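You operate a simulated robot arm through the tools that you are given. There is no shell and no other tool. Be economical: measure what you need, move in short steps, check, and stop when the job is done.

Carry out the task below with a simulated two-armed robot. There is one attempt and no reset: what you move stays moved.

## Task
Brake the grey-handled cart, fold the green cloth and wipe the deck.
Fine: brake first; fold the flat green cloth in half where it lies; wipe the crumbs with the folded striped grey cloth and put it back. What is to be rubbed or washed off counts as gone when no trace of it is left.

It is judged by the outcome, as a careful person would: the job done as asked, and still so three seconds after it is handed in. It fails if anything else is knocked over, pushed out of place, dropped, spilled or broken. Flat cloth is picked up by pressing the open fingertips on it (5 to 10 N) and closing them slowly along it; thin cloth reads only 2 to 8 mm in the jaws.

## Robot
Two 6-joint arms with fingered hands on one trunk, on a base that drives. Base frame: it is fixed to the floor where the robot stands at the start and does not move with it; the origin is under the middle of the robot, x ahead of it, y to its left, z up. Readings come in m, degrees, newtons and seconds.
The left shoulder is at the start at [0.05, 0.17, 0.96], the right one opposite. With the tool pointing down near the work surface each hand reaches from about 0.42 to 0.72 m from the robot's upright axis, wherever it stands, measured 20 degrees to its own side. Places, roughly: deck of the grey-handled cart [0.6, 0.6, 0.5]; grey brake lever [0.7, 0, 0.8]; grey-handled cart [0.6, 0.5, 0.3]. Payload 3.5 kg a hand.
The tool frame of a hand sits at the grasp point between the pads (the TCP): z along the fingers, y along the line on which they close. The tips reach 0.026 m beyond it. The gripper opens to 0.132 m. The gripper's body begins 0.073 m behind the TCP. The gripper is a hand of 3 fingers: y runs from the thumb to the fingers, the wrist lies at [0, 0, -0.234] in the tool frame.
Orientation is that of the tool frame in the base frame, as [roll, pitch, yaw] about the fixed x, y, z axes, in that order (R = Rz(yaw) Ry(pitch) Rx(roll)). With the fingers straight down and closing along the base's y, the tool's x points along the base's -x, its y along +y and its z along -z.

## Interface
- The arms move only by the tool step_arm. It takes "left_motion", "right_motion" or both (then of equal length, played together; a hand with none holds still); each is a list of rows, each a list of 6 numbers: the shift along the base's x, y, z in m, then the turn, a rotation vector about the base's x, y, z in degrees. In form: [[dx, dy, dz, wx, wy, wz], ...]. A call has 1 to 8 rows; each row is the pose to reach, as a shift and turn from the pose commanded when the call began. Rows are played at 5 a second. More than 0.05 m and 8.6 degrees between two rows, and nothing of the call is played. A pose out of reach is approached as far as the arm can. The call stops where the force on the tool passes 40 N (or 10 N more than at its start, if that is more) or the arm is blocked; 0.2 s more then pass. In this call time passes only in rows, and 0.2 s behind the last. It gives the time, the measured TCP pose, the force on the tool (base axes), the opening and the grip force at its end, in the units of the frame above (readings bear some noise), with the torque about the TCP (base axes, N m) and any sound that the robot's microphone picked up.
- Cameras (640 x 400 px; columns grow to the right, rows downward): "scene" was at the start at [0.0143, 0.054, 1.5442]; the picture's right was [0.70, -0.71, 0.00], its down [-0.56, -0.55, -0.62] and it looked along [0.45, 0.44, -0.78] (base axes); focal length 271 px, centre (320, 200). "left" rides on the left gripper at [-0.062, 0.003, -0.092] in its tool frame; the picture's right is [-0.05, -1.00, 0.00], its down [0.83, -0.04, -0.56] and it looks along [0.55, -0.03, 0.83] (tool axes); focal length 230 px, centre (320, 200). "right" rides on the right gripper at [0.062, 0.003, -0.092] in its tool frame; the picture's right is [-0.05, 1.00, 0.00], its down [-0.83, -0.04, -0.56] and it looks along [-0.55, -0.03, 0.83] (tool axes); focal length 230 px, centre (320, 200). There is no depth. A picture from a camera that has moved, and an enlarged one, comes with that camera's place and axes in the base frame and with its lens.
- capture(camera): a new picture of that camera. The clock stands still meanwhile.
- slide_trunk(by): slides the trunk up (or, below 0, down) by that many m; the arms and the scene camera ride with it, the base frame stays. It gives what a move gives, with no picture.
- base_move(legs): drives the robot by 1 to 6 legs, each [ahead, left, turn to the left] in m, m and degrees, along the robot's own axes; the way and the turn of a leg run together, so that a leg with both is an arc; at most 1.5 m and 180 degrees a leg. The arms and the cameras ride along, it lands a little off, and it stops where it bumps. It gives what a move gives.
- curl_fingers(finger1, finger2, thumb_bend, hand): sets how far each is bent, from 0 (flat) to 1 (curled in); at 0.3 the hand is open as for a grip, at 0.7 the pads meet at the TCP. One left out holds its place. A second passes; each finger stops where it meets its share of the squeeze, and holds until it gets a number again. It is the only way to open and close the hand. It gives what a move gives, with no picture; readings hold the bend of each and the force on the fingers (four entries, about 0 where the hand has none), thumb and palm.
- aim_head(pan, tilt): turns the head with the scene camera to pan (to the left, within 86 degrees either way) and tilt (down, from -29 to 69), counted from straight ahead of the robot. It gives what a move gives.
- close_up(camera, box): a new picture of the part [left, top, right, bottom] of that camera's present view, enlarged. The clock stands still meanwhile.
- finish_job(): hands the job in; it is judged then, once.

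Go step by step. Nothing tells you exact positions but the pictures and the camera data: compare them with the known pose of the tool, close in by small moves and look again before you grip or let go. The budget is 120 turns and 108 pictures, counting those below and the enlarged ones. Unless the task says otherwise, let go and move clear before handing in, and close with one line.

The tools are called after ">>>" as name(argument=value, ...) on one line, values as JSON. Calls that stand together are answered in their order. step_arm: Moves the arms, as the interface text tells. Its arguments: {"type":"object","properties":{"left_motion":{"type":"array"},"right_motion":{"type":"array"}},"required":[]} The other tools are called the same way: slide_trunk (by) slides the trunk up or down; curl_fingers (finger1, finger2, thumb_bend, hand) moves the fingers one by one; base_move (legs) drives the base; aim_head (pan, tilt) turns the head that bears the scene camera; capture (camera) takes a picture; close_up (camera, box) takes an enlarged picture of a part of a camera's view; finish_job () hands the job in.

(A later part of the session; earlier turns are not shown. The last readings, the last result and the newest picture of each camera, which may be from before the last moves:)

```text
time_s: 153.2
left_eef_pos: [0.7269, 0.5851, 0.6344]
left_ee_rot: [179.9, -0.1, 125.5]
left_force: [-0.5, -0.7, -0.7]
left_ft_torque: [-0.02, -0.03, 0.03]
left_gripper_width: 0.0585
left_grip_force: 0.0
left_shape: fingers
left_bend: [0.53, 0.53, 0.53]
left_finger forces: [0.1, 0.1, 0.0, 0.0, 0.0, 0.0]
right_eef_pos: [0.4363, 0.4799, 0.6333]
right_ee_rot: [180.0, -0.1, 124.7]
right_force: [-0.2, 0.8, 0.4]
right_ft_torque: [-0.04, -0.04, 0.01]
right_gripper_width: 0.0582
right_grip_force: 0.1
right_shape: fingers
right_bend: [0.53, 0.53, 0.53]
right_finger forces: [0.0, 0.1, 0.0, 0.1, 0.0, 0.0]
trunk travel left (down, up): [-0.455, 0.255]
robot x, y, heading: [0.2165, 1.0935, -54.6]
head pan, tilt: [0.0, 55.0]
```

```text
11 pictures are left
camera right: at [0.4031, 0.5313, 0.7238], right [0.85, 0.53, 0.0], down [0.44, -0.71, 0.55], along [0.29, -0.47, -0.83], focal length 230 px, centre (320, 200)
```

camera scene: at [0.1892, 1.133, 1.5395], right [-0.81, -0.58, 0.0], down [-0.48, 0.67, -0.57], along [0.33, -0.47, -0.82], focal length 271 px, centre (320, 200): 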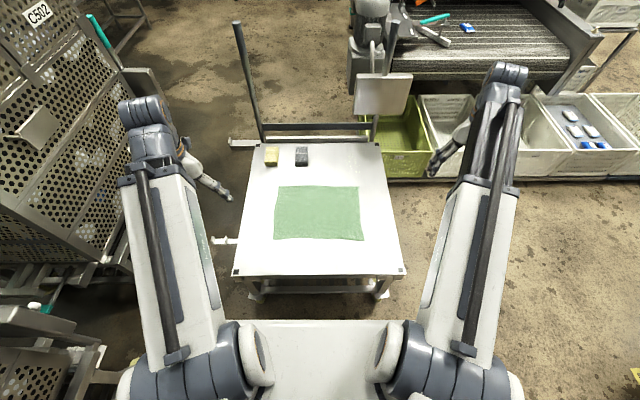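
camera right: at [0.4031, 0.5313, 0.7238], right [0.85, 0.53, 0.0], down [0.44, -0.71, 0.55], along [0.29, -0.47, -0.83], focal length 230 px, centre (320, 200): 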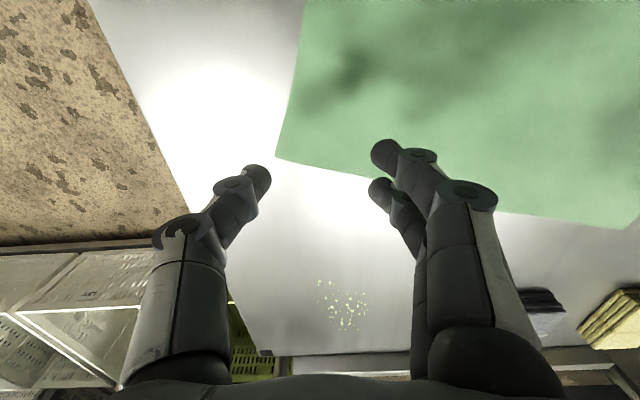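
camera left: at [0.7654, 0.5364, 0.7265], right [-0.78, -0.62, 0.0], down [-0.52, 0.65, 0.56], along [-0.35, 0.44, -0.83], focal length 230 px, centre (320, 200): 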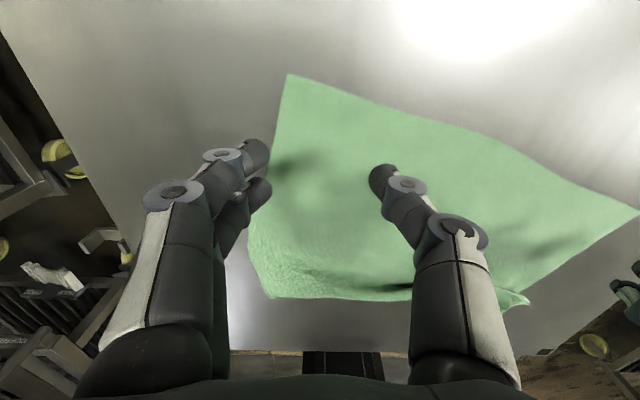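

>>> step_arm(left_motion=[[0.0128, -0.0179, -0.02, 0, 0, 0], [0.0128, -0.0179, -0.05, 0, 0, 0], [0.0128, -0.0179, -0.066, 0, 0, 0], [0.0128, -0.0179, -0.0695, 0, 0, 0]], right_motion=[[0.0058, -0.0081, -0.02, 0, 0, 0], [0.0058, -0.0081, -0.05, 0, 0, 0], [0.0058, -0.0081, -0.065, 0, 0, 0], [0.0058, -0.0081, -0.0685, 0, 0, 0]])

>>> curl_fingers(hand="left", finger1=0.58, finger2=0.58, thumb_bend=0.58)

>>> curl_fingers(hand="right", finger1=0.58, finger2=0.58, thumb_bend=0.58)

>>> step_arm(left_motion=[[0, 0, -0.0012, 0, 0, 0], [0, 0, -0.0012, 0, 0, 0]], right_motion=[[0, 0, -0.0012, 0, 0, 0], [0, 0, -0.0012, 0, 0, 0]])

```text
time_s: 154.2
left_eef_pos: [0.7336, 0.5734, 0.5682]
left_ee_rot: [-179.9, 0.0, 125.5]
left_force: [-0.6, -0.1, 0.8]
left_ft_torque: [0.05, 0.0, 0.04]
left_gripper_width: 0.0583
left_grip_force: 0.0
left_shape: fingers
left_bend: [0.53, 0.53, 0.53]
left_finger forces: [0.0, 0.0, 0.0, 0.1, 0.0, 0.0]
left hand out of reach, approached as far as the arm can: row 3, 4
right_eef_pos: [0.4443, 0.4738, 0.5654]
right_ee_rot: [179.9, -0.1, 124.8]
right_force: [-0.1, 1.8, 16.6]
right_ft_torque: [0.0, 0.15, -0.03]
right_gripper_width: 0.0584
right_grip_force: 0.1
right_shape: fingers
right_bend: [0.53, 0.53, 0.53]
right_finger forces: [0.1, 0.1, 0.0, 0.1, 0.0, 0.0]
trunk travel left (down, up): [-0.455, 0.255]
robot x, y, heading: [0.2181, 1.0964, -54.4]
head pan, tilt: [0.0, 55.0]
```

```text
time_s: 155.2
left_eef_pos: [0.7349, 0.5736, 0.5694]
left_ee_rot: [-179.9, 0.0, 125.6]
left_force: [0.3, 0.5, -0.4]
left_ft_torque: [0.0, 0.02, 0.01]
left_gripper_width: 0.0451
left_grip_force: 0.1
left_shape: fingers
left_bend: [0.57, 0.57, 0.57]
left_finger forces: [0.0, 0.1, 0.0, 0.0, 0.0, 0.1]
right_eef_pos: [0.4434, 0.474, 0.5648]
right_ee_rot: [180.0, 0.1, 124.7]
right_force: [1.6, -1.0, 26.7]
right_ft_torque: [-0.04, -0.04, -0.03]
right_gripper_width: 0.0584
right_grip_force: 0.1
right_shape: fingers
right_bend: [0.54, 0.53, 0.53]
right_finger forces: [0.0, 0.1, 0.0, 0.1, 0.0, 0.0]
trunk travel left (down, up): [-0.455, 0.255]
robot x, y, heading: [0.2153, 1.0937, -54.8]
head pan, tilt: [0.0, 55.0]
```

```text
time_s: 156.2
left_eef_pos: [0.7348, 0.5735, 0.5693]
left_ee_rot: [-179.8, 0.0, 125.5]
left_force: [-0.1, 0.1, 0.4]
left_ft_torque: [0.03, -0.01, 0.0]
left_gripper_width: 0.0452
left_grip_force: 0.1
left_shape: fingers
left_bend: [0.57, 0.57, 0.57]
left_finger forces: [0.1, 0.0, 0.1, 0.0, 0.0, 0.0]
right_eef_pos: [0.4441, 0.4745, 0.5647]
right_ee_rot: [-179.9, 0.0, 124.9]
right_force: [-0.2, -1.1, 27.4]
right_ft_torque: [-0.11, 0.15, -0.01]
right_gripper_width: 0.0514
right_grip_force: 0.0
right_shape: fingers
right_bend: [0.57, 0.57, 0.57]
right_finger forces: [0.1, 0.0, 0.0, 0.1, 0.0, 0.0]
trunk travel left (down, up): [-0.455, 0.255]
robot x, y, heading: [0.2202, 1.0916, -54.6]
head pan, tilt: [0.0, 55.0]
```

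```text
time_s: 156.8
left_eef_pos: [0.7334, 0.5751, 0.5686]
left_ee_rot: [-179.9, 0.1, 125.5]
left_force: [0.3, -0.1, -0.3]
left_ft_torque: [0.01, -0.02, 0.01]
left_gripper_width: 0.0453
left_grip_force: 0.0
left_shape: fingers
left_bend: [0.57, 0.57, 0.57]
left_finger forces: [0.0, 0.0, 0.0, 0.1, 0.0, 0.1]
right_eef_pos: [0.444, 0.4749, 0.5643]
right_ee_rot: [180.0, 0.2, 124.8]
right_force: [-1.8, 2.7, 36.4]
right_ft_torque: [0.04, 0.21, -0.05]
right_gripper_width: 0.0509
right_grip_force: 0.2
right_shape: fingers
right_bend: [0.58, 0.57, 0.57]
right_finger forces: [0.0, 0.3, 0.0, 0.0, 0.7, 0.1]
trunk travel left (down, up): [-0.455, 0.255]
robot x, y, heading: [0.2156, 1.0897, -54.6]
head pan, tilt: [0.0, 55.0]
```

>>> step_arm(left_motion=[[0, 0, 0.003, -6.5, -4.66, 0], [0, 0, -0.003, -6.5, -4.66, 0], [0.001, -0.002, -0.0045, -6.5, -4.66, 0]], right_motion=[[0, 0, 0.0025, 0, 0, 0], [0, 0, 0.0035, 0, 0, 0], [0, 0, 0.0035, 0, 0, 0]])

```text
time_s: 157.6
left_eef_pos: [0.7362, 0.5707, 0.5655]
left_ee_rot: [180.0, 8.1, 125.5]
left_force: [-0.8, 5.2, 30.9]
left_ft_torque: [0.61, -0.19, 0.07]
left_gripper_width: 0.0447
left_grip_force: 5.4
left_shape: fingers
left_bend: [0.57, 0.63, 0.57]
left_finger forces: [0.1, 9.7, 0.0, 0.0, 1.0, 0.0]
right_eef_pos: [0.4439, 0.4755, 0.5655]
right_ee_rot: [179.8, -0.1, 124.9]
right_force: [-0.3, 0.7, -0.1]
right_ft_torque: [-0.01, 0.02, 0.01]
right_gripper_width: 0.045
right_grip_force: 0.0
right_shape: fingers
right_bend: [0.57, 0.57, 0.57]
right_finger forces: [0.1, 0.0, 0.1, 0.0, 0.0, 0.1]
trunk travel left (down, up): [-0.455, 0.255]
robot x, y, heading: [0.2143, 1.0916, -54.5]
head pan, tilt: [0.0, 55.0]
```

Left presses too hard and right not at all; I'll trim both, then close in steps.

>>> step_arm(left_motion=[[0, 0, 0.002, 0, 0, 0], [0, 0, 0.002, 0, 0, 0]], right_motion=[[0, 0, -0.0015, 0, 0, 0], [0, 0, -0.0015, 0, 0, 0]])

>>> curl_fingers(hand="left", finger1=0.62, finger2=0.62, thumb_bend=0.62)

>>> curl_fingers(hand="right", finger1=0.62, finger2=0.62, thumb_bend=0.62)

>>> step_arm(left_motion=[[0, 0, -0.0012, 0, 0, 0], [0, 0, -0.0012, 0, 0, 0]], right_motion=[[0, 0, -0.0015, 0, 0, 0], [0, 0, -0.0015, 0, 0, 0]])

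```text
time_s: 158.2
left_eef_pos: [0.7368, 0.5707, 0.5645]
left_ee_rot: [179.9, 8.0, 125.5]
left_force: [3.8, -0.7, 23.7]
left_ft_torque: [0.41, -0.33, -0.06]
left_gripper_width: 0.0445
left_grip_force: 3.8
left_shape: fingers
left_bend: [0.57, 0.63, 0.57]
left_finger forces: [0.0, 6.3, 0.0, 0.0, 0.3, 0.0]
right_eef_pos: [0.4437, 0.4729, 0.5648]
right_ee_rot: [-180.0, 0.0, 124.9]
right_force: [-0.7, 0.6, 1.4]
right_ft_torque: [-0.03, 0.06, -0.01]
right_gripper_width: 0.045
right_grip_force: 0.2
right_shape: fingers
right_bend: [0.57, 0.57, 0.57]
right_finger forces: [0.0, 0.0, 0.0, 0.1, 0.1, 0.0]
trunk travel left (down, up): [-0.455, 0.255]
robot x, y, heading: [0.2171, 1.0957, -54.6]
head pan, tilt: [0.0, 55.0]
```

```text
time_s: 159.2
left_eef_pos: [0.7366, 0.5717, 0.5641]
left_ee_rot: [179.9, 7.8, 125.5]
left_force: [3.6, 2.3, 17.6]
left_ft_torque: [0.46, -0.37, -0.02]
left_gripper_width: 0.0295
left_grip_force: 2.8
left_shape: fingers
left_bend: [0.62, 0.65, 0.62]
left_finger forces: [0.0, 5.5, 0.1, 0.0, 0.0, 0.0]
right_eef_pos: [0.4431, 0.4747, 0.5662]
right_ee_rot: [-180.0, 0.1, 124.9]
right_force: [0.1, -0.5, 3.1]
right_ft_torque: [-0.06, 0.11, -0.01]
right_gripper_width: 0.0449
right_grip_force: 0.0
right_shape: fingers
right_bend: [0.57, 0.57, 0.57]
right_finger forces: [0.0, 0.0, 0.1, 0.1, 0.0, 0.1]
trunk travel left (down, up): [-0.455, 0.255]
robot x, y, heading: [0.218, 1.0938, -54.4]
head pan, tilt: [0.0, 55.0]
```

```text
time_s: 160.2
left_eef_pos: [0.7369, 0.571, 0.5644]
left_ee_rot: [180.0, 7.8, 125.5]
left_force: [3.2, 2.1, 17.7]
left_ft_torque: [0.48, -0.31, -0.04]
left_gripper_width: 0.0293
left_grip_force: 2.3
left_shape: fingers
left_bend: [0.62, 0.65, 0.62]
left_finger forces: [0.1, 4.8, 0.0, 0.0, 0.1, 0.2]
right_eef_pos: [0.4431, 0.4737, 0.5663]
right_ee_rot: [179.9, -0.1, 124.7]
right_force: [0.6, -0.1, 0.4]
right_ft_torque: [0.06, 0.05, -0.01]
right_gripper_width: 0.0291
right_grip_force: 0.1
right_shape: fingers
right_bend: [0.62, 0.62, 0.62]
right_finger forces: [0.0, 0.1, 0.0, 0.1, 0.0, 0.0]
trunk travel left (down, up): [-0.455, 0.255]
robot x, y, heading: [0.2171, 1.0933, -54.2]
head pan, tilt: [0.0, 55.0]
```

```text
time_s: 160.8
left_eef_pos: [0.736, 0.5714, 0.5639]
left_ee_rot: [-180.0, 7.9, 125.5]
left_force: [2.9, 5.9, 23.2]
left_ft_torque: [0.63, -0.4, -0.02]
left_gripper_width: 0.0294
left_grip_force: 4.6
left_shape: fingers
left_bend: [0.62, 0.66, 0.62]
left_finger forces: [0.0, 9.2, 0.0, 0.0, 0.0, 0.0]
right_eef_pos: [0.4442, 0.4735, 0.5637]
right_ee_rot: [-180.0, 0.0, 124.7]
right_force: [-0.4, 0.0, 0.9]
right_ft_torque: [-0.02, -0.02, -0.04]
right_gripper_width: 0.0291
right_grip_force: 0.1
right_shape: fingers
right_bend: [0.62, 0.62, 0.62]
right_finger forces: [0.1, 0.1, 0.0, 0.0, 0.1, 0.1]
trunk travel left (down, up): [-0.455, 0.255]
robot x, y, heading: [0.217, 1.091, -54.8]
head pan, tilt: [0.0, 55.0]
```

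>>> step_arm(right_motion=[[0, 0, -0.0018, 0, 0, 0], [0, 0, -0.0018, 0, 0, 0]])

>>> curl_fingers(hand="left", finger1=0.67, finger2=0.67, thumb_bend=0.67)

>>> curl_fingers(hand="right", finger1=0.65, finger2=0.65, thumb_bend=0.65)

>>> step_arm(left_motion=[[0, 0, -0.0012, 0, 0, 0], [0, 0, -0.0012, 0, 0, 0]], right_motion=[[0, 0, -0.0018, 0, 0, 0], [0, 0, -0.0018, 0, 0, 0]])

>>> curl_fingers(hand="left", finger1=0.71, finger2=0.71, thumb_bend=0.71)

>>> curl_fingers(hand="right", finger1=0.69, finger2=0.69, thumb_bend=0.69)

>>> curl_fingers(hand="left", finger1=0.85, finger2=0.85, thumb_bend=0.85)

>>> curl_fingers(hand="right", finger1=0.85, finger2=0.85, thumb_bend=0.85)

>>> step_arm(left_motion=[[-0.003, 0.004, 0.02, 0, 0, 0], [-0.006, 0.008, 0.045, 0, 0, 0], [-0.01, 0.014, 0.08, 0, 0, 0], [-0.014, 0.02, 0.115, 0, 0, 0]], right_motion=[[0, 0, 0.02, 0, 0, 0], [0.008, -0.011, 0.045, 0, 0, 0], [0.016, -0.022, 0.08, 0, 0, 0], [0.024, -0.033, 0.115, 0, 0, 0]])

>>> close_up(camera="scene", box=[220, 130, 420, 290])

```text
time_s: 161.4
left_eef_pos: [0.7363, 0.571, 0.5645]
left_ee_rot: [180.0, 8.0, 125.4]
left_force: [4.0, 1.1, 17.7]
left_ft_torque: [0.41, -0.36, -0.07]
left_gripper_width: 0.0294
left_grip_force: 2.9
left_shape: fingers
left_bend: [0.62, 0.66, 0.62]
left_finger forces: [0.1, 5.3, 0.0, 0.0, 0.1, 0.1]
right_eef_pos: [0.4433, 0.4725, 0.5631]
right_ee_rot: [179.9, 0.1, 124.6]
right_force: [-0.1, 0.7, 20.4]
right_ft_torque: [-0.12, 0.1, -0.05]
right_gripper_width: 0.0286
right_grip_force: 0.1
right_shape: fingers
right_bend: [0.62, 0.62, 0.62]
right_finger forces: [0.0, 0.1, 0.0, 0.1, 0.0, 0.1]
trunk travel left (down, up): [-0.455, 0.255]
robot x, y, heading: [0.2161, 1.0916, -54.5]
head pan, tilt: [0.0, 55.0]
```

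```text
time_s: 162.4
left_eef_pos: [0.7368, 0.5719, 0.5625]
left_ee_rot: [179.9, 7.9, 125.4]
left_force: [0.4, 0.3, 0.3]
left_ft_torque: [0.0, -0.03, 0.01]
left_gripper_width: 0.0144
left_grip_force: 0.1
left_shape: fingers
left_bend: [0.67, 0.67, 0.67]
left_finger forces: [0.0, 0.0, 0.0, 0.0, 0.0, 0.0]
right_eef_pos: [0.4444, 0.4735, 0.5636]
right_ee_rot: [-180.0, 0.1, 124.8]
right_force: [0.7, 0.2, 35.0]
right_ft_torque: [-0.05, 0.02, 0.04]
right_gripper_width: 0.0279
right_grip_force: 0.8
right_shape: fingers
right_bend: [0.64, 0.64, 0.63]
right_finger forces: [0.0, 0.0, 0.1, 0.0, 0.8, 0.0]
trunk travel left (down, up): [-0.455, 0.255]
robot x, y, heading: [0.2191, 1.0933, -54.7]
head pan, tilt: [0.0, 55.0]
```

```text
time_s: 163.4
left_eef_pos: [0.7357, 0.5709, 0.5635]
left_ee_rot: [179.9, 7.9, 125.6]
left_force: [-0.9, 1.0, -0.7]
left_ft_torque: [0.01, 0.01, -0.04]
left_gripper_width: 0.014
left_grip_force: 0.1
left_shape: fingers
left_bend: [0.67, 0.67, 0.67]
left_finger forces: [0.0, 0.1, 0.0, 0.0, 0.1, 0.0]
right_eef_pos: [0.4429, 0.4731, 0.5615]
right_ee_rot: [-180.0, 0.0, 124.7]
right_force: [-1.5, 0.8, 22.6]
right_ft_torque: [0.0, 0.08, 0.04]
right_gripper_width: 0.0184
right_grip_force: 0.0
right_shape: fingers
right_bend: [0.67, 0.67, 0.66]
right_finger forces: [0.0, 0.0, 0.1, 0.1, 0.0, 0.1]
trunk travel left (down, up): [-0.455, 0.255]
robot x, y, heading: [0.2163, 1.0938, -54.5]
head pan, tilt: [0.0, 55.0]
```

```text
time_s: 164.0
left_eef_pos: [0.7358, 0.5726, 0.5616]
left_ee_rot: [179.9, 8.0, 125.5]
left_force: [0.5, 1.1, 2.3]
left_ft_torque: [0.08, -0.03, 0.01]
left_gripper_width: 0.0144
left_grip_force: 0.1
left_shape: fingers
left_bend: [0.67, 0.67, 0.67]
left_finger forces: [0.0, 0.1, 0.0, 0.0, 0.0, 0.0]
right_eef_pos: [0.4438, 0.4744, 0.5606]
right_ee_rot: [-179.9, 0.2, 124.8]
right_force: [-1.7, 0.3, 34.8]
right_ft_torque: [-0.08, 0.11, -0.01]
right_gripper_width: 0.0182
right_grip_force: 1.9
right_shape: fingers
right_bend: [0.67, 0.68, 0.66]
right_finger forces: [0.0, 0.1, 0.0, 0.0, 3.4, 0.1]
trunk travel left (down, up): [-0.455, 0.255]
robot x, y, heading: [0.2195, 1.0931, -54.5]
head pan, tilt: [0.0, 55.0]
```

```text
time_s: 165.0
left_eef_pos: [0.7374, 0.5725, 0.5629]
left_ee_rot: [180.0, 8.0, 125.5]
left_force: [-1.0, -0.4, -0.3]
left_ft_torque: [0.01, 0.02, -0.01]
left_gripper_width: 0.0033
left_grip_force: 0.0
left_shape: fingers
left_bend: [0.71, 0.71, 0.71]
left_finger forces: [0.0, 0.0, 0.1, 0.0, 0.1, 0.0]
right_eef_pos: [0.4434, 0.4733, 0.5614]
right_ee_rot: [180.0, 0.1, 124.8]
right_force: [-1.6, -0.1, 37.7]
right_ft_torque: [-0.1, 0.14, 0.01]
right_gripper_width: 0.0181
right_grip_force: 1.8
right_shape: fingers
right_bend: [0.67, 0.68, 0.66]
right_finger forces: [0.0, 0.1, 0.1, 0.0, 4.5, 0.1]
trunk travel left (down, up): [-0.455, 0.255]
robot x, y, heading: [0.2183, 1.091, -54.4]
head pan, tilt: [0.0, 55.0]
```

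```text
time_s: 166.0
left_eef_pos: [0.7366, 0.5717, 0.5611]
left_ee_rot: [180.0, 8.0, 125.5]
left_force: [-1.5, -0.7, -0.6]
left_ft_torque: [-0.04, 0.05, 0.0]
left_gripper_width: 0.0043
left_grip_force: 0.1
left_shape: fingers
left_bend: [0.71, 0.71, 0.7]
left_finger forces: [0.0, 0.0, 0.0, 0.1, 0.1, 0.0]
right_eef_pos: [0.4442, 0.4745, 0.5599]
right_ee_rot: [-179.9, -0.1, 124.9]
right_force: [3.2, 2.0, 16.6]
right_ft_torque: [0.05, -0.14, 0.03]
right_gripper_width: 0.0058
right_grip_force: 0.0
right_shape: fingers
right_bend: [0.7, 0.71, 0.71]
right_finger forces: [0.1, 0.0, 0.0, 0.0, 0.1, 0.1]
trunk travel left (down, up): [-0.455, 0.255]
robot x, y, heading: [0.2161, 1.0919, -54.5]
head pan, tilt: [0.0, 55.0]
```

```text
time_s: 167.0
left_eef_pos: [0.738, 0.5716, 0.5614]
left_ee_rot: [180.0, 7.9, 125.5]
left_force: [0.4, 0.0, 0.2]
left_ft_torque: [-0.02, 0.01, -0.01]
left_gripper_width: 0.0
left_grip_force: 0.2
left_shape: fingers
left_bend: [0.8, 0.82, 0.78]
left_finger forces: [0.0, 0.1, 0.0, 0.0, 0.1, 0.1]
right_eef_pos: [0.4426, 0.4741, 0.5596]
right_ee_rot: [180.0, -0.2, 124.8]
right_force: [0.9, 1.2, 13.8]
right_ft_torque: [0.04, -0.07, 0.05]
right_gripper_width: 0.0056
right_grip_force: 0.3
right_shape: fingers
right_bend: [0.7, 0.7, 0.71]
right_finger forces: [0.1, 0.0, 0.1, 0.0, 0.0, 0.1]
trunk travel left (down, up): [-0.455, 0.255]
robot x, y, heading: [0.2134, 1.0939, -54.6]
head pan, tilt: [0.0, 55.0]
```

```text
time_s: 168.0
left_eef_pos: [0.7366, 0.5699, 0.561]
left_ee_rot: [-180.0, 7.9, 125.6]
left_force: [0.3, 0.5, -0.2]
left_ft_torque: [0.02, -0.03, 0.0]
left_gripper_width: 0.0
left_grip_force: 0.1
left_shape: fingers
left_bend: [0.8, 0.82, 0.78]
left_finger forces: [0.0, 0.0, 0.0, 0.0, 0.1, 0.1]
right_eef_pos: [0.4439, 0.4746, 0.5598]
right_ee_rot: [-180.0, -0.1, 124.9]
right_force: [0.1, 0.1, -0.2]
right_ft_torque: [0.04, -0.02, -0.02]
right_gripper_width: 0.0014
right_grip_force: 0.2
right_shape: fingers
right_bend: [0.76, 0.75, 0.75]
right_finger forces: [0.0, 0.0, 0.0, 0.0, 0.0, 0.1]
trunk travel left (down, up): [-0.455, 0.255]
robot x, y, heading: [0.2206, 1.089, -54.6]
head pan, tilt: [0.0, 55.0]
```

```text
time_s: 169.0
left_eef_pos: [0.7205, 0.5907, 0.676]
left_ee_rot: [-179.9, 7.9, 125.6]
left_force: [-0.5, 0.1, 0.3]
left_ft_torque: [0.0, 0.0, 0.02]
left_gripper_width: 0.0
left_grip_force: 0.2
left_shape: fingers
left_bend: [0.8, 0.82, 0.78]
left_finger forces: [0.0, 0.0, 0.1, 0.0, 0.0, 0.0]
right_eef_pos: [0.4716, 0.4428, 0.6717]
right_ee_rot: [180.0, 0.0, 124.8]
right_force: [0.3, 0.8, 0.1]
right_ft_torque: [0.0, 0.03, -0.02]
right_gripper_width: 0.0012
right_grip_force: 0.1
right_shape: fingers
right_bend: [0.76, 0.76, 0.75]
right_finger forces: [0.1, 0.0, 0.1, 0.0, 0.0, 0.0]
trunk travel left (down, up): [-0.455, 0.255]
robot x, y, heading: [0.2173, 1.0887, -54.3]
head pan, tilt: [0.0, 55.0]
```

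```text
2.50 times, centred on (320, 210) of scene
camera zoom: at [0.236, 1.0672, 1.4195], right [-0.81, -0.58, 0.0], down [-0.48, 0.67, -0.57], along [0.33, -0.47, -0.82], focal length 678 px, centre (320, 175)
```

zoom: 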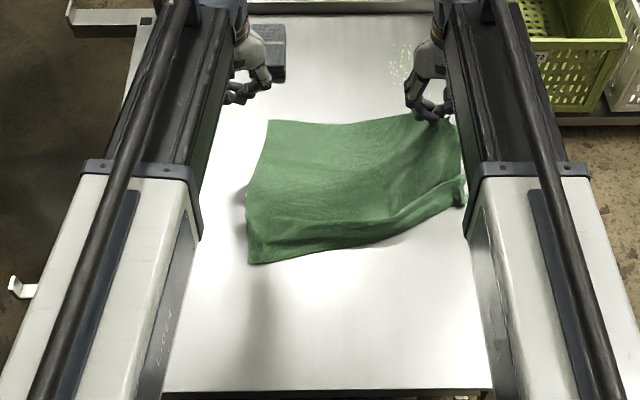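

The left lost its corner; the right still holds. I'll drag the cloth a little nearer and left with the right hand, then locate the left corner again.

>>> step_arm(left_motion=[[0, 0, 0.02, 0, 0, 0], [0, 0, 0.03, 0, 0, 0], [0.01, 0.01, 0.03, 0, 0, 0], [0.02, 0.02, 0.03, 0, 0, 0], [0.03, 0.03, 0.03, 0, 0, 0]], right_motion=[[0, 0, -0.04, 0, 0, 0], [0.001, 0.015, -0.075, 0, 0, 0], [0.002, 0.036, -0.085, 0, 0, 0], [0.004, 0.057, -0.085, 0, 0, 0], [0.0057, 0.0779, -0.085, 0, 0, 0]])

>>> curl_fingers(hand="left", finger1=0.5, finger2=0.5, thumb_bend=0.5)

>>> close_up(camera="scene", box=[240, 140, 400, 260])

```text
time_s: 170.2
left_eef_pos: [0.7526, 0.62, 0.7066]
left_ee_rot: [-180.0, 7.8, 125.6]
left_force: [-0.1, -1.3, -0.1]
left_ft_torque: [-0.02, 0.0, -0.03]
left_gripper_width: 0.0002
left_grip_force: 0.0
left_shape: fingers
left_bend: [0.8, 0.82, 0.78]
left_finger forces: [0.0, 0.0, 0.0, 0.0, 0.0, 0.0]
right_eef_pos: [0.4756, 0.5203, 0.5889]
right_ee_rot: [180.0, -0.1, 124.6]
right_force: [0.1, 0.1, 1.0]
right_ft_torque: [0.0, -0.01, -0.01]
right_gripper_width: 0.0011
right_grip_force: 0.1
right_shape: fingers
right_bend: [0.76, 0.76, 0.75]
right_finger forces: [0.0, 0.1, 0.0, 0.0, 0.0, 0.1]
trunk travel left (down, up): [-0.455, 0.255]
robot x, y, heading: [0.2169, 1.0948, -54.5]
head pan, tilt: [0.0, 55.0]
```

```text
time_s: 171.2
left_eef_pos: [0.7527, 0.6212, 0.7069]
left_ee_rot: [-180.0, 7.9, 125.6]
left_force: [0.0, 0.4, -0.3]
left_ft_torque: [0.0, -0.04, 0.04]
left_gripper_width: 0.067
left_grip_force: 0.0
left_shape: fingers
left_bend: [0.5, 0.5, 0.5]
left_finger forces: [0.0, 0.1, 0.0, 0.0, 0.0, 0.0]
right_eef_pos: [0.4746, 0.5182, 0.5889]
right_ee_rot: [-180.0, -0.1, 124.8]
right_force: [0.6, 0.1, 0.5]
right_ft_torque: [-0.02, -0.01, 0.05]
right_gripper_width: 0.001
right_grip_force: 0.0
right_shape: fingers
right_bend: [0.76, 0.76, 0.75]
right_finger forces: [0.1, 0.1, 0.0, 0.0, 0.0, 0.0]
trunk travel left (down, up): [-0.455, 0.255]
robot x, y, heading: [0.2208, 1.0887, -54.3]
head pan, tilt: [0.0, 55.0]
```

```text
3.33 times, centred on (320, 200) of scene
camera zoom: at [0.236, 1.0672, 1.4195], right [-0.81, -0.58, 0.0], down [-0.48, 0.67, -0.57], along [0.33, -0.47, -0.82], focal length 904 px, centre (320, 200)
```

zoom: 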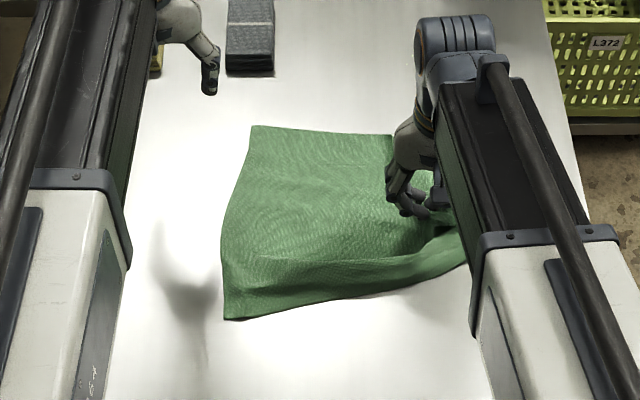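

>>> step_arm(left_motion=[[-0.02, -0.01, 0, 3.25, 2.33, 0], [-0.045, -0.023, -0.02, 6.5, 4.66, 0], [-0.07, -0.035, -0.05, 6.5, 4.66, 0], [-0.091, -0.046, -0.09, 6.5, 4.66, 0], [-0.091, -0.046, -0.125, 6.5, 4.66, 0], [-0.091, -0.046, -0.138, 6.5, 4.66, 0], [-0.091, -0.046, -0.1415, 6.5, 4.66, 0]])

>>> step_arm(left_motion=[[0, 0, -0.001, 0, 0, 0], [0, 0, -0.001, 0, 0, 0]])

```text
time_s: 172.8
left_eef_pos: [0.6615, 0.5736, 0.5656]
left_ee_rot: [180.0, -0.1, 125.5]
left_force: [-0.8, 0.8, 9.0]
left_ft_torque: [0.14, -0.03, 0.04]
left_gripper_width: 0.0671
left_grip_force: 0.0
left_shape: fingers
left_bend: [0.5, 0.5, 0.5]
left_finger forces: [0.1, 0.1, 0.0, 0.0, 0.0, 0.0]
right_eef_pos: [0.4752, 0.5199, 0.5893]
right_ee_rot: [-180.0, -0.2, 124.7]
right_force: [-0.1, 0.2, -0.2]
right_ft_torque: [0.01, 0.02, 0.0]
right_gripper_width: 0.0013
right_grip_force: 0.1
right_shape: fingers
right_bend: [0.76, 0.76, 0.75]
right_finger forces: [0.0, 0.0, 0.0, 0.1, 0.1, 0.1]
trunk travel left (down, up): [-0.455, 0.255]
robot x, y, heading: [0.2224, 1.0921, -54.5]
head pan, tilt: [0.0, 55.0]
```

```text
time_s: 173.4
left_eef_pos: [0.6615, 0.5737, 0.5648]
left_ee_rot: [-180.0, -0.1, 125.5]
left_force: [-0.6, 0.7, 18.9]
left_ft_torque: [0.2, -0.01, -0.01]
left_gripper_width: 0.0673
left_grip_force: 0.2
left_shape: fingers
left_bend: [0.5, 0.51, 0.5]
left_finger forces: [0.3, 0.1, 0.0, 0.1, 0.0, 0.0]
right_eef_pos: [0.4749, 0.5191, 0.5899]
right_ee_rot: [-179.9, 0.0, 124.9]
right_force: [0.1, -0.1, 0.0]
right_ft_torque: [-0.02, 0.0, 0.0]
right_gripper_width: 0.0013
right_grip_force: 0.1
right_shape: fingers
right_bend: [0.76, 0.76, 0.75]
right_finger forces: [0.0, 0.1, 0.1, 0.0, 0.1, 0.0]
trunk travel left (down, up): [-0.455, 0.255]
robot x, y, heading: [0.2157, 1.0919, -54.5]
head pan, tilt: [0.0, 55.0]
```

>>> step_arm(left_motion=[[-0.001, 0.022, 0, 0, 0, 0], [-0.0015, 0.045, 0, 0, 0, 0], [-0.002, 0.067, 0, 0, 0, 0], [-0.003, 0.09, 0, 0, 0, 0], [-0.003, 0.09, 0.01, 0, 0, 0], [-0.003, 0.09, 0.05, 0, 0, 0]], right_motion=[[-0.003, 0.015, 0, 0, 0, 0], [-0.006, 0.03, 0, 0, 0, 0], [-0.01, 0.04, 0, 0, 0, 0], [-0.015, 0.05, 0, 0, 0, 0], [-0.03, 0.045, 0, 0, 0, 0], [-0.045, 0.04, 0, 0, 0, 0]])

>>> capture(camera="left")

```text
time_s: 174.8
left_eef_pos: [0.6597, 0.6643, 0.6142]
left_ee_rot: [179.9, -0.2, 125.6]
left_force: [0.1, -0.3, 0.1]
left_ft_torque: [0.0, 0.01, 0.0]
left_gripper_width: 0.0678
left_grip_force: 0.0
left_shape: fingers
left_bend: [0.5, 0.5, 0.5]
left_finger forces: [0.0, 0.0, 0.0, 0.0, 0.0, 0.0]
right_eef_pos: [0.4277, 0.5579, 0.5894]
right_ee_rot: [-179.9, 0.0, 124.6]
right_force: [-0.1, 0.6, -0.7]
right_ft_torque: [-0.01, 0.01, -0.02]
right_gripper_width: 0.0011
right_grip_force: 0.1
right_shape: fingers
right_bend: [0.76, 0.76, 0.75]
right_finger forces: [0.1, 0.0, 0.0, 0.0, 0.0, 0.1]
trunk travel left (down, up): [-0.455, 0.255]
robot x, y, heading: [0.2145, 1.0937, -54.4]
head pan, tilt: [0.0, 55.0]
```

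```text
8 pictures are left
camera left: at [0.6984, 0.6154, 0.7057], right [-0.78, -0.62, 0.0], down [-0.52, 0.65, 0.56], along [-0.35, 0.44, -0.83], focal length 230 px, centre (320, 200)
```

left: 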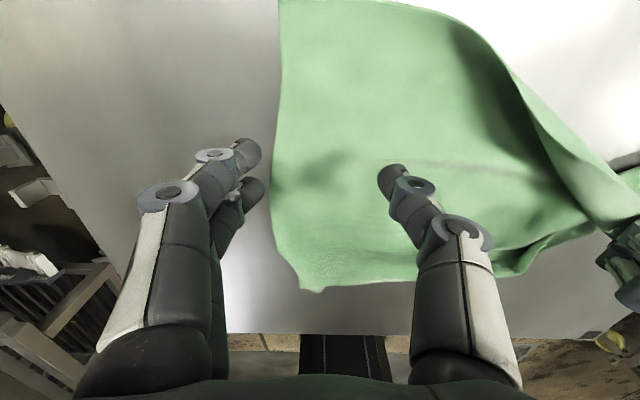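

>>> step_arm(left_motion=[[0.018, -0.03, 0, 0, 0, 0], [0.0356, -0.059, -0.02, 0, 0, 0], [0.0356, -0.059, -0.042, 0, 0, 0], [0.0356, -0.059, -0.0485, 0, 0, 0], [0.0356, -0.059, -0.0497, 0, 0, 0]])

>>> curl_fingers(hand="left", finger1=0.56, finger2=0.56, thumb_bend=0.56)

>>> step_arm(left_motion=[[0, 0, -0.0015, 0, 0, 0], [0, 0, -0.0015, 0, 0, 0]])

>>> curl_fingers(hand="left", finger1=0.61, finger2=0.61, thumb_bend=0.61)

>>> step_arm(left_motion=[[0, 0, -0.0015, 0, 0, 0], [0, 0, -0.0015, 0, 0, 0]])

```text
time_s: 176.0
left_eef_pos: [0.6932, 0.6057, 0.5645]
left_ee_rot: [-180.0, -0.1, 125.6]
left_force: [-0.6, 1.3, 12.7]
left_ft_torque: [-0.19, 0.26, -0.03]
left_gripper_width: 0.0674
left_grip_force: 1.5
left_shape: fingers
left_bend: [0.5, 0.5, 0.5]
left_finger forces: [1.5, 1.3, 0.0, 0.0, 0.1, 0.1]
right_eef_pos: [0.4282, 0.5581, 0.5903]
right_ee_rot: [-180.0, -0.1, 124.8]
right_force: [0.5, 0.4, 0.6]
right_ft_torque: [0.0, -0.01, -0.03]
right_gripper_width: 0.0014
right_grip_force: 0.0
right_shape: fingers
right_bend: [0.76, 0.76, 0.75]
right_finger forces: [0.0, 0.1, 0.0, 0.0, 0.1, 0.0]
trunk travel left (down, up): [-0.455, 0.255]
robot x, y, heading: [0.2195, 1.0916, -54.9]
head pan, tilt: [0.0, 55.0]
```

```text
time_s: 177.0
left_eef_pos: [0.6939, 0.6061, 0.5647]
left_ee_rot: [180.0, 0.0, 125.4]
left_force: [0.4, -2.6, 19.3]
left_ft_torque: [-0.18, 0.12, -0.04]
left_gripper_width: 0.0532
left_grip_force: 4.4
left_shape: fingers
left_bend: [0.55, 0.55, 0.56]
left_finger forces: [3.9, 3.9, 0.0, 0.1, 1.1, 0.0]
right_eef_pos: [0.428, 0.5581, 0.5895]
right_ee_rot: [-180.0, 0.0, 124.8]
right_force: [-0.1, -0.4, 0.4]
right_ft_torque: [0.02, -0.01, 0.03]
right_gripper_width: 0.0011
right_grip_force: 0.1
right_shape: fingers
right_bend: [0.76, 0.76, 0.75]
right_finger forces: [0.0, 0.0, 0.1, 0.1, 0.0, 0.1]
trunk travel left (down, up): [-0.455, 0.255]
robot x, y, heading: [0.2152, 1.0929, -54.5]
head pan, tilt: [0.0, 55.0]
```

```text
time_s: 177.6
left_eef_pos: [0.6928, 0.6072, 0.5662]
left_ee_rot: [-180.0, 0.1, 125.4]
left_force: [2.1, -0.9, 33.3]
left_ft_torque: [-0.11, 0.03, -0.01]
left_gripper_width: 0.0529
left_grip_force: 10.5
left_shape: fingers
left_bend: [0.56, 0.56, 0.56]
left_finger forces: [7.6, 8.1, 0.0, 0.0, 4.0, 0.0]
right_eef_pos: [0.4281, 0.5586, 0.5909]
right_ee_rot: [-179.9, 0.0, 124.9]
right_force: [-0.2, 0.7, -0.1]
right_ft_torque: [-0.01, 0.0, 0.02]
right_gripper_width: 0.001
right_grip_force: 0.0
right_shape: fingers
right_bend: [0.76, 0.76, 0.75]
right_finger forces: [0.1, 0.0, 0.0, 0.0, 0.0, 0.0]
trunk travel left (down, up): [-0.455, 0.255]
robot x, y, heading: [0.2164, 1.0923, -54.5]
head pan, tilt: [0.0, 55.0]
```

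```text
time_s: 178.6
left_eef_pos: [0.6927, 0.6061, 0.564]
left_ee_rot: [179.9, 0.0, 125.6]
left_force: [-0.1, 0.7, 29.9]
left_ft_torque: [0.12, 0.16, 0.02]
left_gripper_width: 0.0366
left_grip_force: 11.0
left_shape: fingers
left_bend: [0.61, 0.6, 0.61]
left_finger forces: [1.0, 13.5, 0.0, 0.0, 6.4, 0.1]
right_eef_pos: [0.4287, 0.5579, 0.5897]
right_ee_rot: [179.9, 0.0, 124.8]
right_force: [0.9, 0.5, -0.2]
right_ft_torque: [0.04, 0.01, 0.01]
right_gripper_width: 0.0011
right_grip_force: 0.0
right_shape: fingers
right_bend: [0.76, 0.76, 0.75]
right_finger forces: [0.0, 0.0, 0.0, 0.1, 0.0, 0.0]
trunk travel left (down, up): [-0.455, 0.255]
robot x, y, heading: [0.2184, 1.0938, -54.3]
head pan, tilt: [0.0, 55.0]
```

```text
time_s: 179.2
left_eef_pos: [0.6932, 0.6068, 0.5639]
left_ee_rot: [-180.0, 0.1, 125.5]
left_force: [-2.2, 3.6, 38.2]
left_ft_torque: [0.16, 0.31, 0.04]
left_gripper_width: 0.0364
left_grip_force: 13.6
left_shape: fingers
left_bend: [0.61, 0.61, 0.61]
left_finger forces: [1.7, 15.3, 0.0, 0.1, 10.4, 0.0]
right_eef_pos: [0.4274, 0.5583, 0.591]
right_ee_rot: [180.0, 0.0, 124.8]
right_force: [-0.1, 0.2, -0.4]
right_ft_torque: [0.01, 0.01, 0.01]
right_gripper_width: 0.0013
right_grip_force: 0.0
right_shape: fingers
right_bend: [0.76, 0.76, 0.75]
right_finger forces: [0.0, 0.0, 0.0, 0.1, 0.1, 0.0]
trunk travel left (down, up): [-0.455, 0.255]
robot x, y, heading: [0.2183, 1.0911, -54.6]
head pan, tilt: [0.0, 55.0]
```

>>> step_arm(left_motion=[[0, 0, 0.002, 0, 0, 0]])

>>> curl_fingers(hand="left", finger1=0.66, finger2=0.66, thumb_bend=0.66)

>>> curl_fingers(hand="left", finger1=0.78, finger2=0.78, thumb_bend=0.78)

>>> step_arm(left_motion=[[0, 0, 0.02, 0, 0, 0], [0, 0, 0.05, 0, 0, 0], [0, 0, 0.09, 0, 0, 0], [0.0, 0, 0.13, 0, 0, 0]], right_motion=[[0, 0, 0.01, 0, 0, 0], [0.01, -0.02, 0.04, 0, 0, 0], [0.02, -0.045, 0.07, 0, 0, 0], [0.025, -0.075, 0.105, 0, 0, 0]])

>>> close_up(camera="scene", box=[220, 120, 420, 280])

```text
time_s: 179.6
left_eef_pos: [0.6935, 0.6059, 0.5629]
left_ee_rot: [180.0, 0.0, 125.5]
left_force: [-0.8, 1.3, 28.8]
left_ft_torque: [-0.03, 0.29, 0.03]
left_gripper_width: 0.0368
left_grip_force: 9.6
left_shape: fingers
left_bend: [0.61, 0.6, 0.61]
left_finger forces: [0.7, 10.3, 0.0, 0.0, 7.4, 0.0]
right_eef_pos: [0.428, 0.5576, 0.5906]
right_ee_rot: [180.0, 0.0, 124.7]
right_force: [0.6, 0.2, 0.5]
right_ft_torque: [-0.06, 0.0, 0.01]
right_gripper_width: 0.0011
right_grip_force: 0.0
right_shape: fingers
right_bend: [0.76, 0.76, 0.75]
right_finger forces: [0.1, 0.0, 0.1, 0.0, 0.0, 0.1]
trunk travel left (down, up): [-0.455, 0.255]
robot x, y, heading: [0.2148, 1.0885, -54.4]
head pan, tilt: [0.0, 55.0]
```

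```text
time_s: 180.6
left_eef_pos: [0.6924, 0.6053, 0.5622]
left_ee_rot: [180.0, -0.3, 125.5]
left_force: [-5.2, -1.0, 9.7]
left_ft_torque: [-0.13, 0.29, 0.0]
left_gripper_width: 0.0213
left_grip_force: 0.7
left_shape: fingers
left_bend: [0.66, 0.66, 0.66]
left_finger forces: [0.1, 0.0, 0.0, 0.1, 1.0, 0.0]
right_eef_pos: [0.428, 0.5593, 0.5898]
right_ee_rot: [179.9, -0.1, 124.8]
right_force: [3.4, -0.2, -0.7]
right_ft_torque: [0.01, -0.05, -0.01]
right_gripper_width: 0.0009
right_grip_force: 0.0
right_shape: fingers
right_bend: [0.77, 0.76, 0.76]
right_finger forces: [0.1, 0.0, 0.0, 0.0, 0.0, 0.0]
trunk travel left (down, up): [-0.455, 0.255]
robot x, y, heading: [0.2187, 1.09, -54.5]
head pan, tilt: [0.0, 55.0]
```

```text
time_s: 181.6
left_eef_pos: [0.6935, 0.6054, 0.5625]
left_ee_rot: [179.9, -0.2, 125.5]
left_force: [-4.4, -0.9, -0.1]
left_ft_torque: [-0.02, 0.09, -0.02]
left_gripper_width: 0.0028
left_grip_force: 0.1
left_shape: fingers
left_bend: [0.76, 0.76, 0.71]
left_finger forces: [0.0, 0.0, 0.1, 0.0, 0.0, 0.0]
right_eef_pos: [0.4282, 0.5586, 0.5899]
right_ee_rot: [-179.9, -0.1, 124.8]
right_force: [3.7, 1.0, -0.9]
right_ft_torque: [0.0, -0.06, 0.06]
right_gripper_width: 0.0012
right_grip_force: 0.1
right_shape: fingers
right_bend: [0.78, 0.77, 0.76]
right_finger forces: [0.0, 0.0, 0.1, 0.0, 0.1, 0.0]
trunk travel left (down, up): [-0.455, 0.255]
robot x, y, heading: [0.2189, 1.0914, -54.4]
head pan, tilt: [0.0, 55.0]
```

```text
time_s: 182.6
left_eef_pos: [0.6911, 0.6072, 0.6938]
left_ee_rot: [-179.9, -0.3, 125.3]
left_force: [-2.4, -1.8, 0.2]
left_ft_torque: [-0.07, 0.05, -0.01]
left_gripper_width: 0.0024
left_grip_force: 0.0
left_shape: fingers
left_bend: [0.76, 0.76, 0.71]
left_finger forces: [0.0, 0.0, 0.0, 0.0, 0.0, 0.0]
right_eef_pos: [0.4527, 0.4837, 0.6923]
right_ee_rot: [-180.0, -0.1, 124.8]
right_force: [1.6, 1.2, 0.0]
right_ft_torque: [0.05, -0.04, 0.07]
right_gripper_width: 0.0009
right_grip_force: 0.0
right_shape: fingers
right_bend: [0.78, 0.77, 0.76]
right_finger forces: [0.0, 0.0, 0.0, 0.0, 0.0, 0.1]
trunk travel left (down, up): [-0.455, 0.255]
robot x, y, heading: [0.2182, 1.0939, -54.6]
head pan, tilt: [0.0, 55.0]
```

```text
2.50 times, centred on (320, 200) of scene
camera zoom: at [0.2361, 1.0672, 1.4194], right [-0.81, -0.58, 0.0], down [-0.48, 0.67, -0.57], along [0.33, -0.47, -0.82], focal length 678 px, centre (320, 200)
```

zoom: 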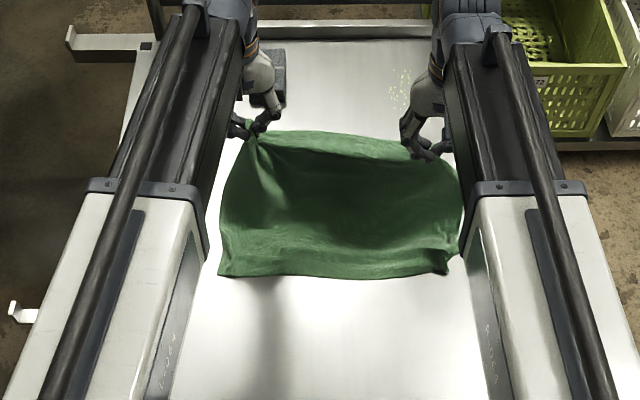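

Both far corners are held. I'll hang the cloth fully and check where its lower edge is.

>>> step_arm(left_motion=[[0.002, -0.003, 0.03, 0, 0, 0], [0.004, -0.005, 0.06, 0, 0, 0], [0.006, -0.008, 0.09, 0, 0, 0], [0.008, -0.011, 0.12, 0, 0, 0], [0.008, -0.011, 0.15, 0, 0, 0]], right_motion=[[0.006, -0.0086, 0.03, 0, 0, 0], [0.012, -0.017, 0.06, 0, 0, 0], [0.018, -0.026, 0.09, 0, 0, 0], [0.025, -0.0345, 0.12, 0, 0, 0], [0.031, -0.043, 0.15, 0, 0, 0]])

>>> close_up(camera="scene", box=[220, 100, 420, 260])

```text
time_s: 183.8
left_eef_pos: [0.7032, 0.5939, 0.8429]
left_ee_rot: [180.0, -0.1, 125.5]
left_force: [-1.2, -0.1, 0.1]
left_ft_torque: [0.0, 0.0, 0.02]
left_gripper_width: 0.002
left_grip_force: 0.1
left_shape: fingers
left_bend: [0.76, 0.77, 0.72]
left_finger forces: [0.0, 0.0, 0.1, 0.0, 0.0, 0.0]
right_eef_pos: [0.4844, 0.4398, 0.8423]
right_ee_rot: [-180.0, -0.1, 124.8]
right_force: [0.6, -0.6, 0.2]
right_ft_torque: [-0.03, 0.0, 0.0]
right_gripper_width: 0.0008
right_grip_force: 0.1
right_shape: fingers
right_bend: [0.78, 0.77, 0.76]
right_finger forces: [0.0, 0.1, 0.1, 0.0, 0.0, 0.1]
trunk travel left (down, up): [-0.455, 0.255]
robot x, y, heading: [0.2161, 1.0895, -54.3]
head pan, tilt: [0.0, 55.0]
```

```text
2.50 times, centred on (320, 180) of scene
camera zoom: at [0.236, 1.0672, 1.4195], right [-0.81, -0.58, 0.0], down [-0.48, 0.67, -0.57], along [0.33, -0.47, -0.82], focal length 678 px, centre (320, 250)
```

zoom: 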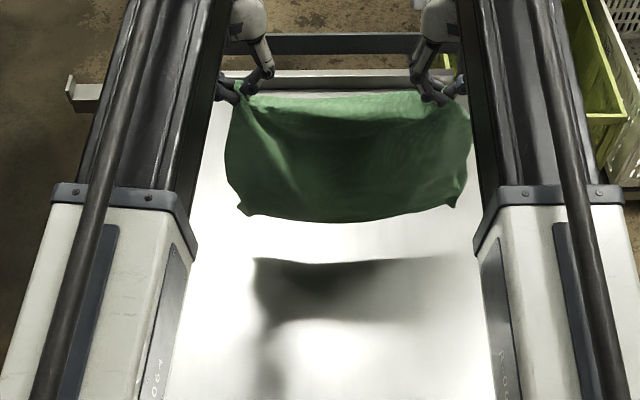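

It hangs straight with the lower edge just above the deck. I'll lower it, lay the first half toward me, then fold the second half forward over it.

>>> step_arm(left_motion=[[0.012, 0.009, -0.015, 0, 0, 0], [0.012, 0.009, -0.032, 0, 0, 0], [0.0003, 0.0253, -0.052, 0, 0, 0], [-0.0142, 0.0456, -0.077, 0, 0, 0], [-0.0288, 0.0659, -0.102, 0, 0, 0], [-0.0434, 0.0862, -0.127, 0, 0, 0], [-0.058, 0.1065, -0.152, 0, 0, 0], [-0.0673, 0.1195, -0.167, 0, 0, 0]], right_motion=[[-0.012, -0.009, -0.015, 0, 0, 0], [-0.012, -0.009, -0.032, 0, 0, 0], [-0.0237, 0.0073, -0.052, 0, 0, 0], [-0.0382, 0.0276, -0.077, 0, 0, 0], [-0.0528, 0.0479, -0.102, 0, 0, 0], [-0.0674, 0.0682, -0.127, 0, 0, 0], [-0.082, 0.0885, -0.152, 0, 0, 0], [-0.0913, 0.1015, -0.167, 0, 0, 0]])

>>> step_arm(left_motion=[[0.0058, -0.0081, -0.012, 0, 0, 0], [0.0146, -0.0203, -0.028, 0, 0, 0], [0.0262, -0.0366, -0.045, 0, 0, 0], [0.0379, -0.0528, -0.062, 0, 0, 0], [0.0496, -0.0691, -0.08, 0, 0, 0], [0.0583, -0.0813, -0.092, 0, 0, 0], [0.0641, -0.0894, -0.1, 0, 0, 0], [0.0653, -0.091, -0.103, 0, 0, 0]], right_motion=[[0.0058, -0.0081, -0.012, 0, 0, 0], [0.0146, -0.0203, -0.028, 0, 0, 0], [0.0262, -0.0366, -0.045, 0, 0, 0], [0.0379, -0.0528, -0.062, 0, 0, 0], [0.0496, -0.0691, -0.08, 0, 0, 0], [0.0583, -0.0813, -0.092, 0, 0, 0], [0.0641, -0.0894, -0.1, 0, 0, 0], [0.0653, -0.091, -0.103, 0, 0, 0]])

>>> close_up(camera="scene", box=[235, 110, 405, 240])

```text
time_s: 185.6
left_eef_pos: [0.6345, 0.7148, 0.6753]
left_ee_rot: [-180.0, 0.0, 125.5]
left_force: [-3.6, -2.8, 0.1]
left_ft_torque: [-0.06, 0.12, -0.01]
left_gripper_width: 0.002
left_grip_force: 0.1
left_shape: fingers
left_bend: [0.76, 0.77, 0.71]
left_finger forces: [0.1, 0.1, 0.1, 0.0, 0.0, 0.0]
right_eef_pos: [0.3946, 0.5425, 0.6745]
right_ee_rot: [180.0, -0.1, 124.8]
right_force: [4.7, 3.9, 0.1]
right_ft_torque: [0.1, -0.14, 0.04]
right_gripper_width: 0.0009
right_grip_force: 0.0
right_shape: fingers
right_bend: [0.8, 0.78, 0.77]
right_finger forces: [0.1, 0.0, 0.0, 0.1, 0.0, 0.1]
trunk travel left (down, up): [-0.455, 0.255]
robot x, y, heading: [0.2177, 1.0913, -54.4]
head pan, tilt: [0.0, 55.0]
```

```text
time_s: 187.4
left_eef_pos: [0.7001, 0.6245, 0.5728]
left_ee_rot: [-179.9, -0.1, 125.5]
left_force: [-5.1, -4.5, 0.7]
left_ft_torque: [-0.11, 0.17, 0.0]
left_gripper_width: 0.0021
left_grip_force: 0.0
left_shape: fingers
left_bend: [0.76, 0.77, 0.71]
left_finger forces: [0.0, 0.0, 0.1, 0.1, 0.0, 0.0]
right_eef_pos: [0.4598, 0.4502, 0.5743]
right_ee_rot: [180.0, -0.1, 124.8]
right_force: [5.5, 4.0, -0.9]
right_ft_torque: [0.1, -0.12, 0.09]
right_gripper_width: 0.001
right_grip_force: 0.0
right_shape: fingers
right_bend: [0.8, 0.78, 0.78]
right_finger forces: [0.0, 0.0, 0.0, 0.0, 0.0, 0.0]
trunk travel left (down, up): [-0.455, 0.255]
robot x, y, heading: [0.2152, 1.0904, -54.6]
head pan, tilt: [0.0, 55.0]
```

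```text
3.08 times, centred on (320, 175) of scene
camera zoom: at [0.236, 1.0672, 1.4195], right [-0.81, -0.58, 0.0], down [-0.48, 0.67, -0.57], along [0.33, -0.47, -0.82], focal length 835 px, centre (320, 277)
```

zoom: 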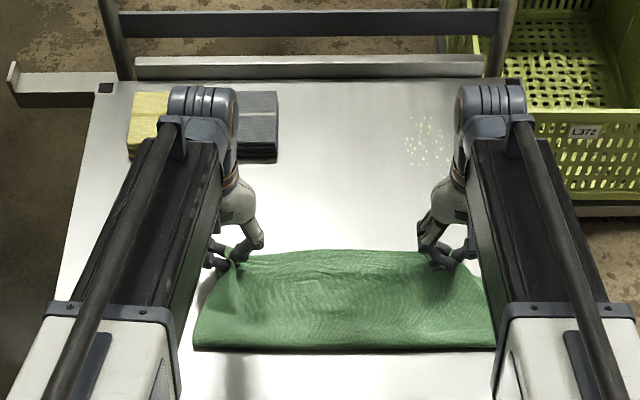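

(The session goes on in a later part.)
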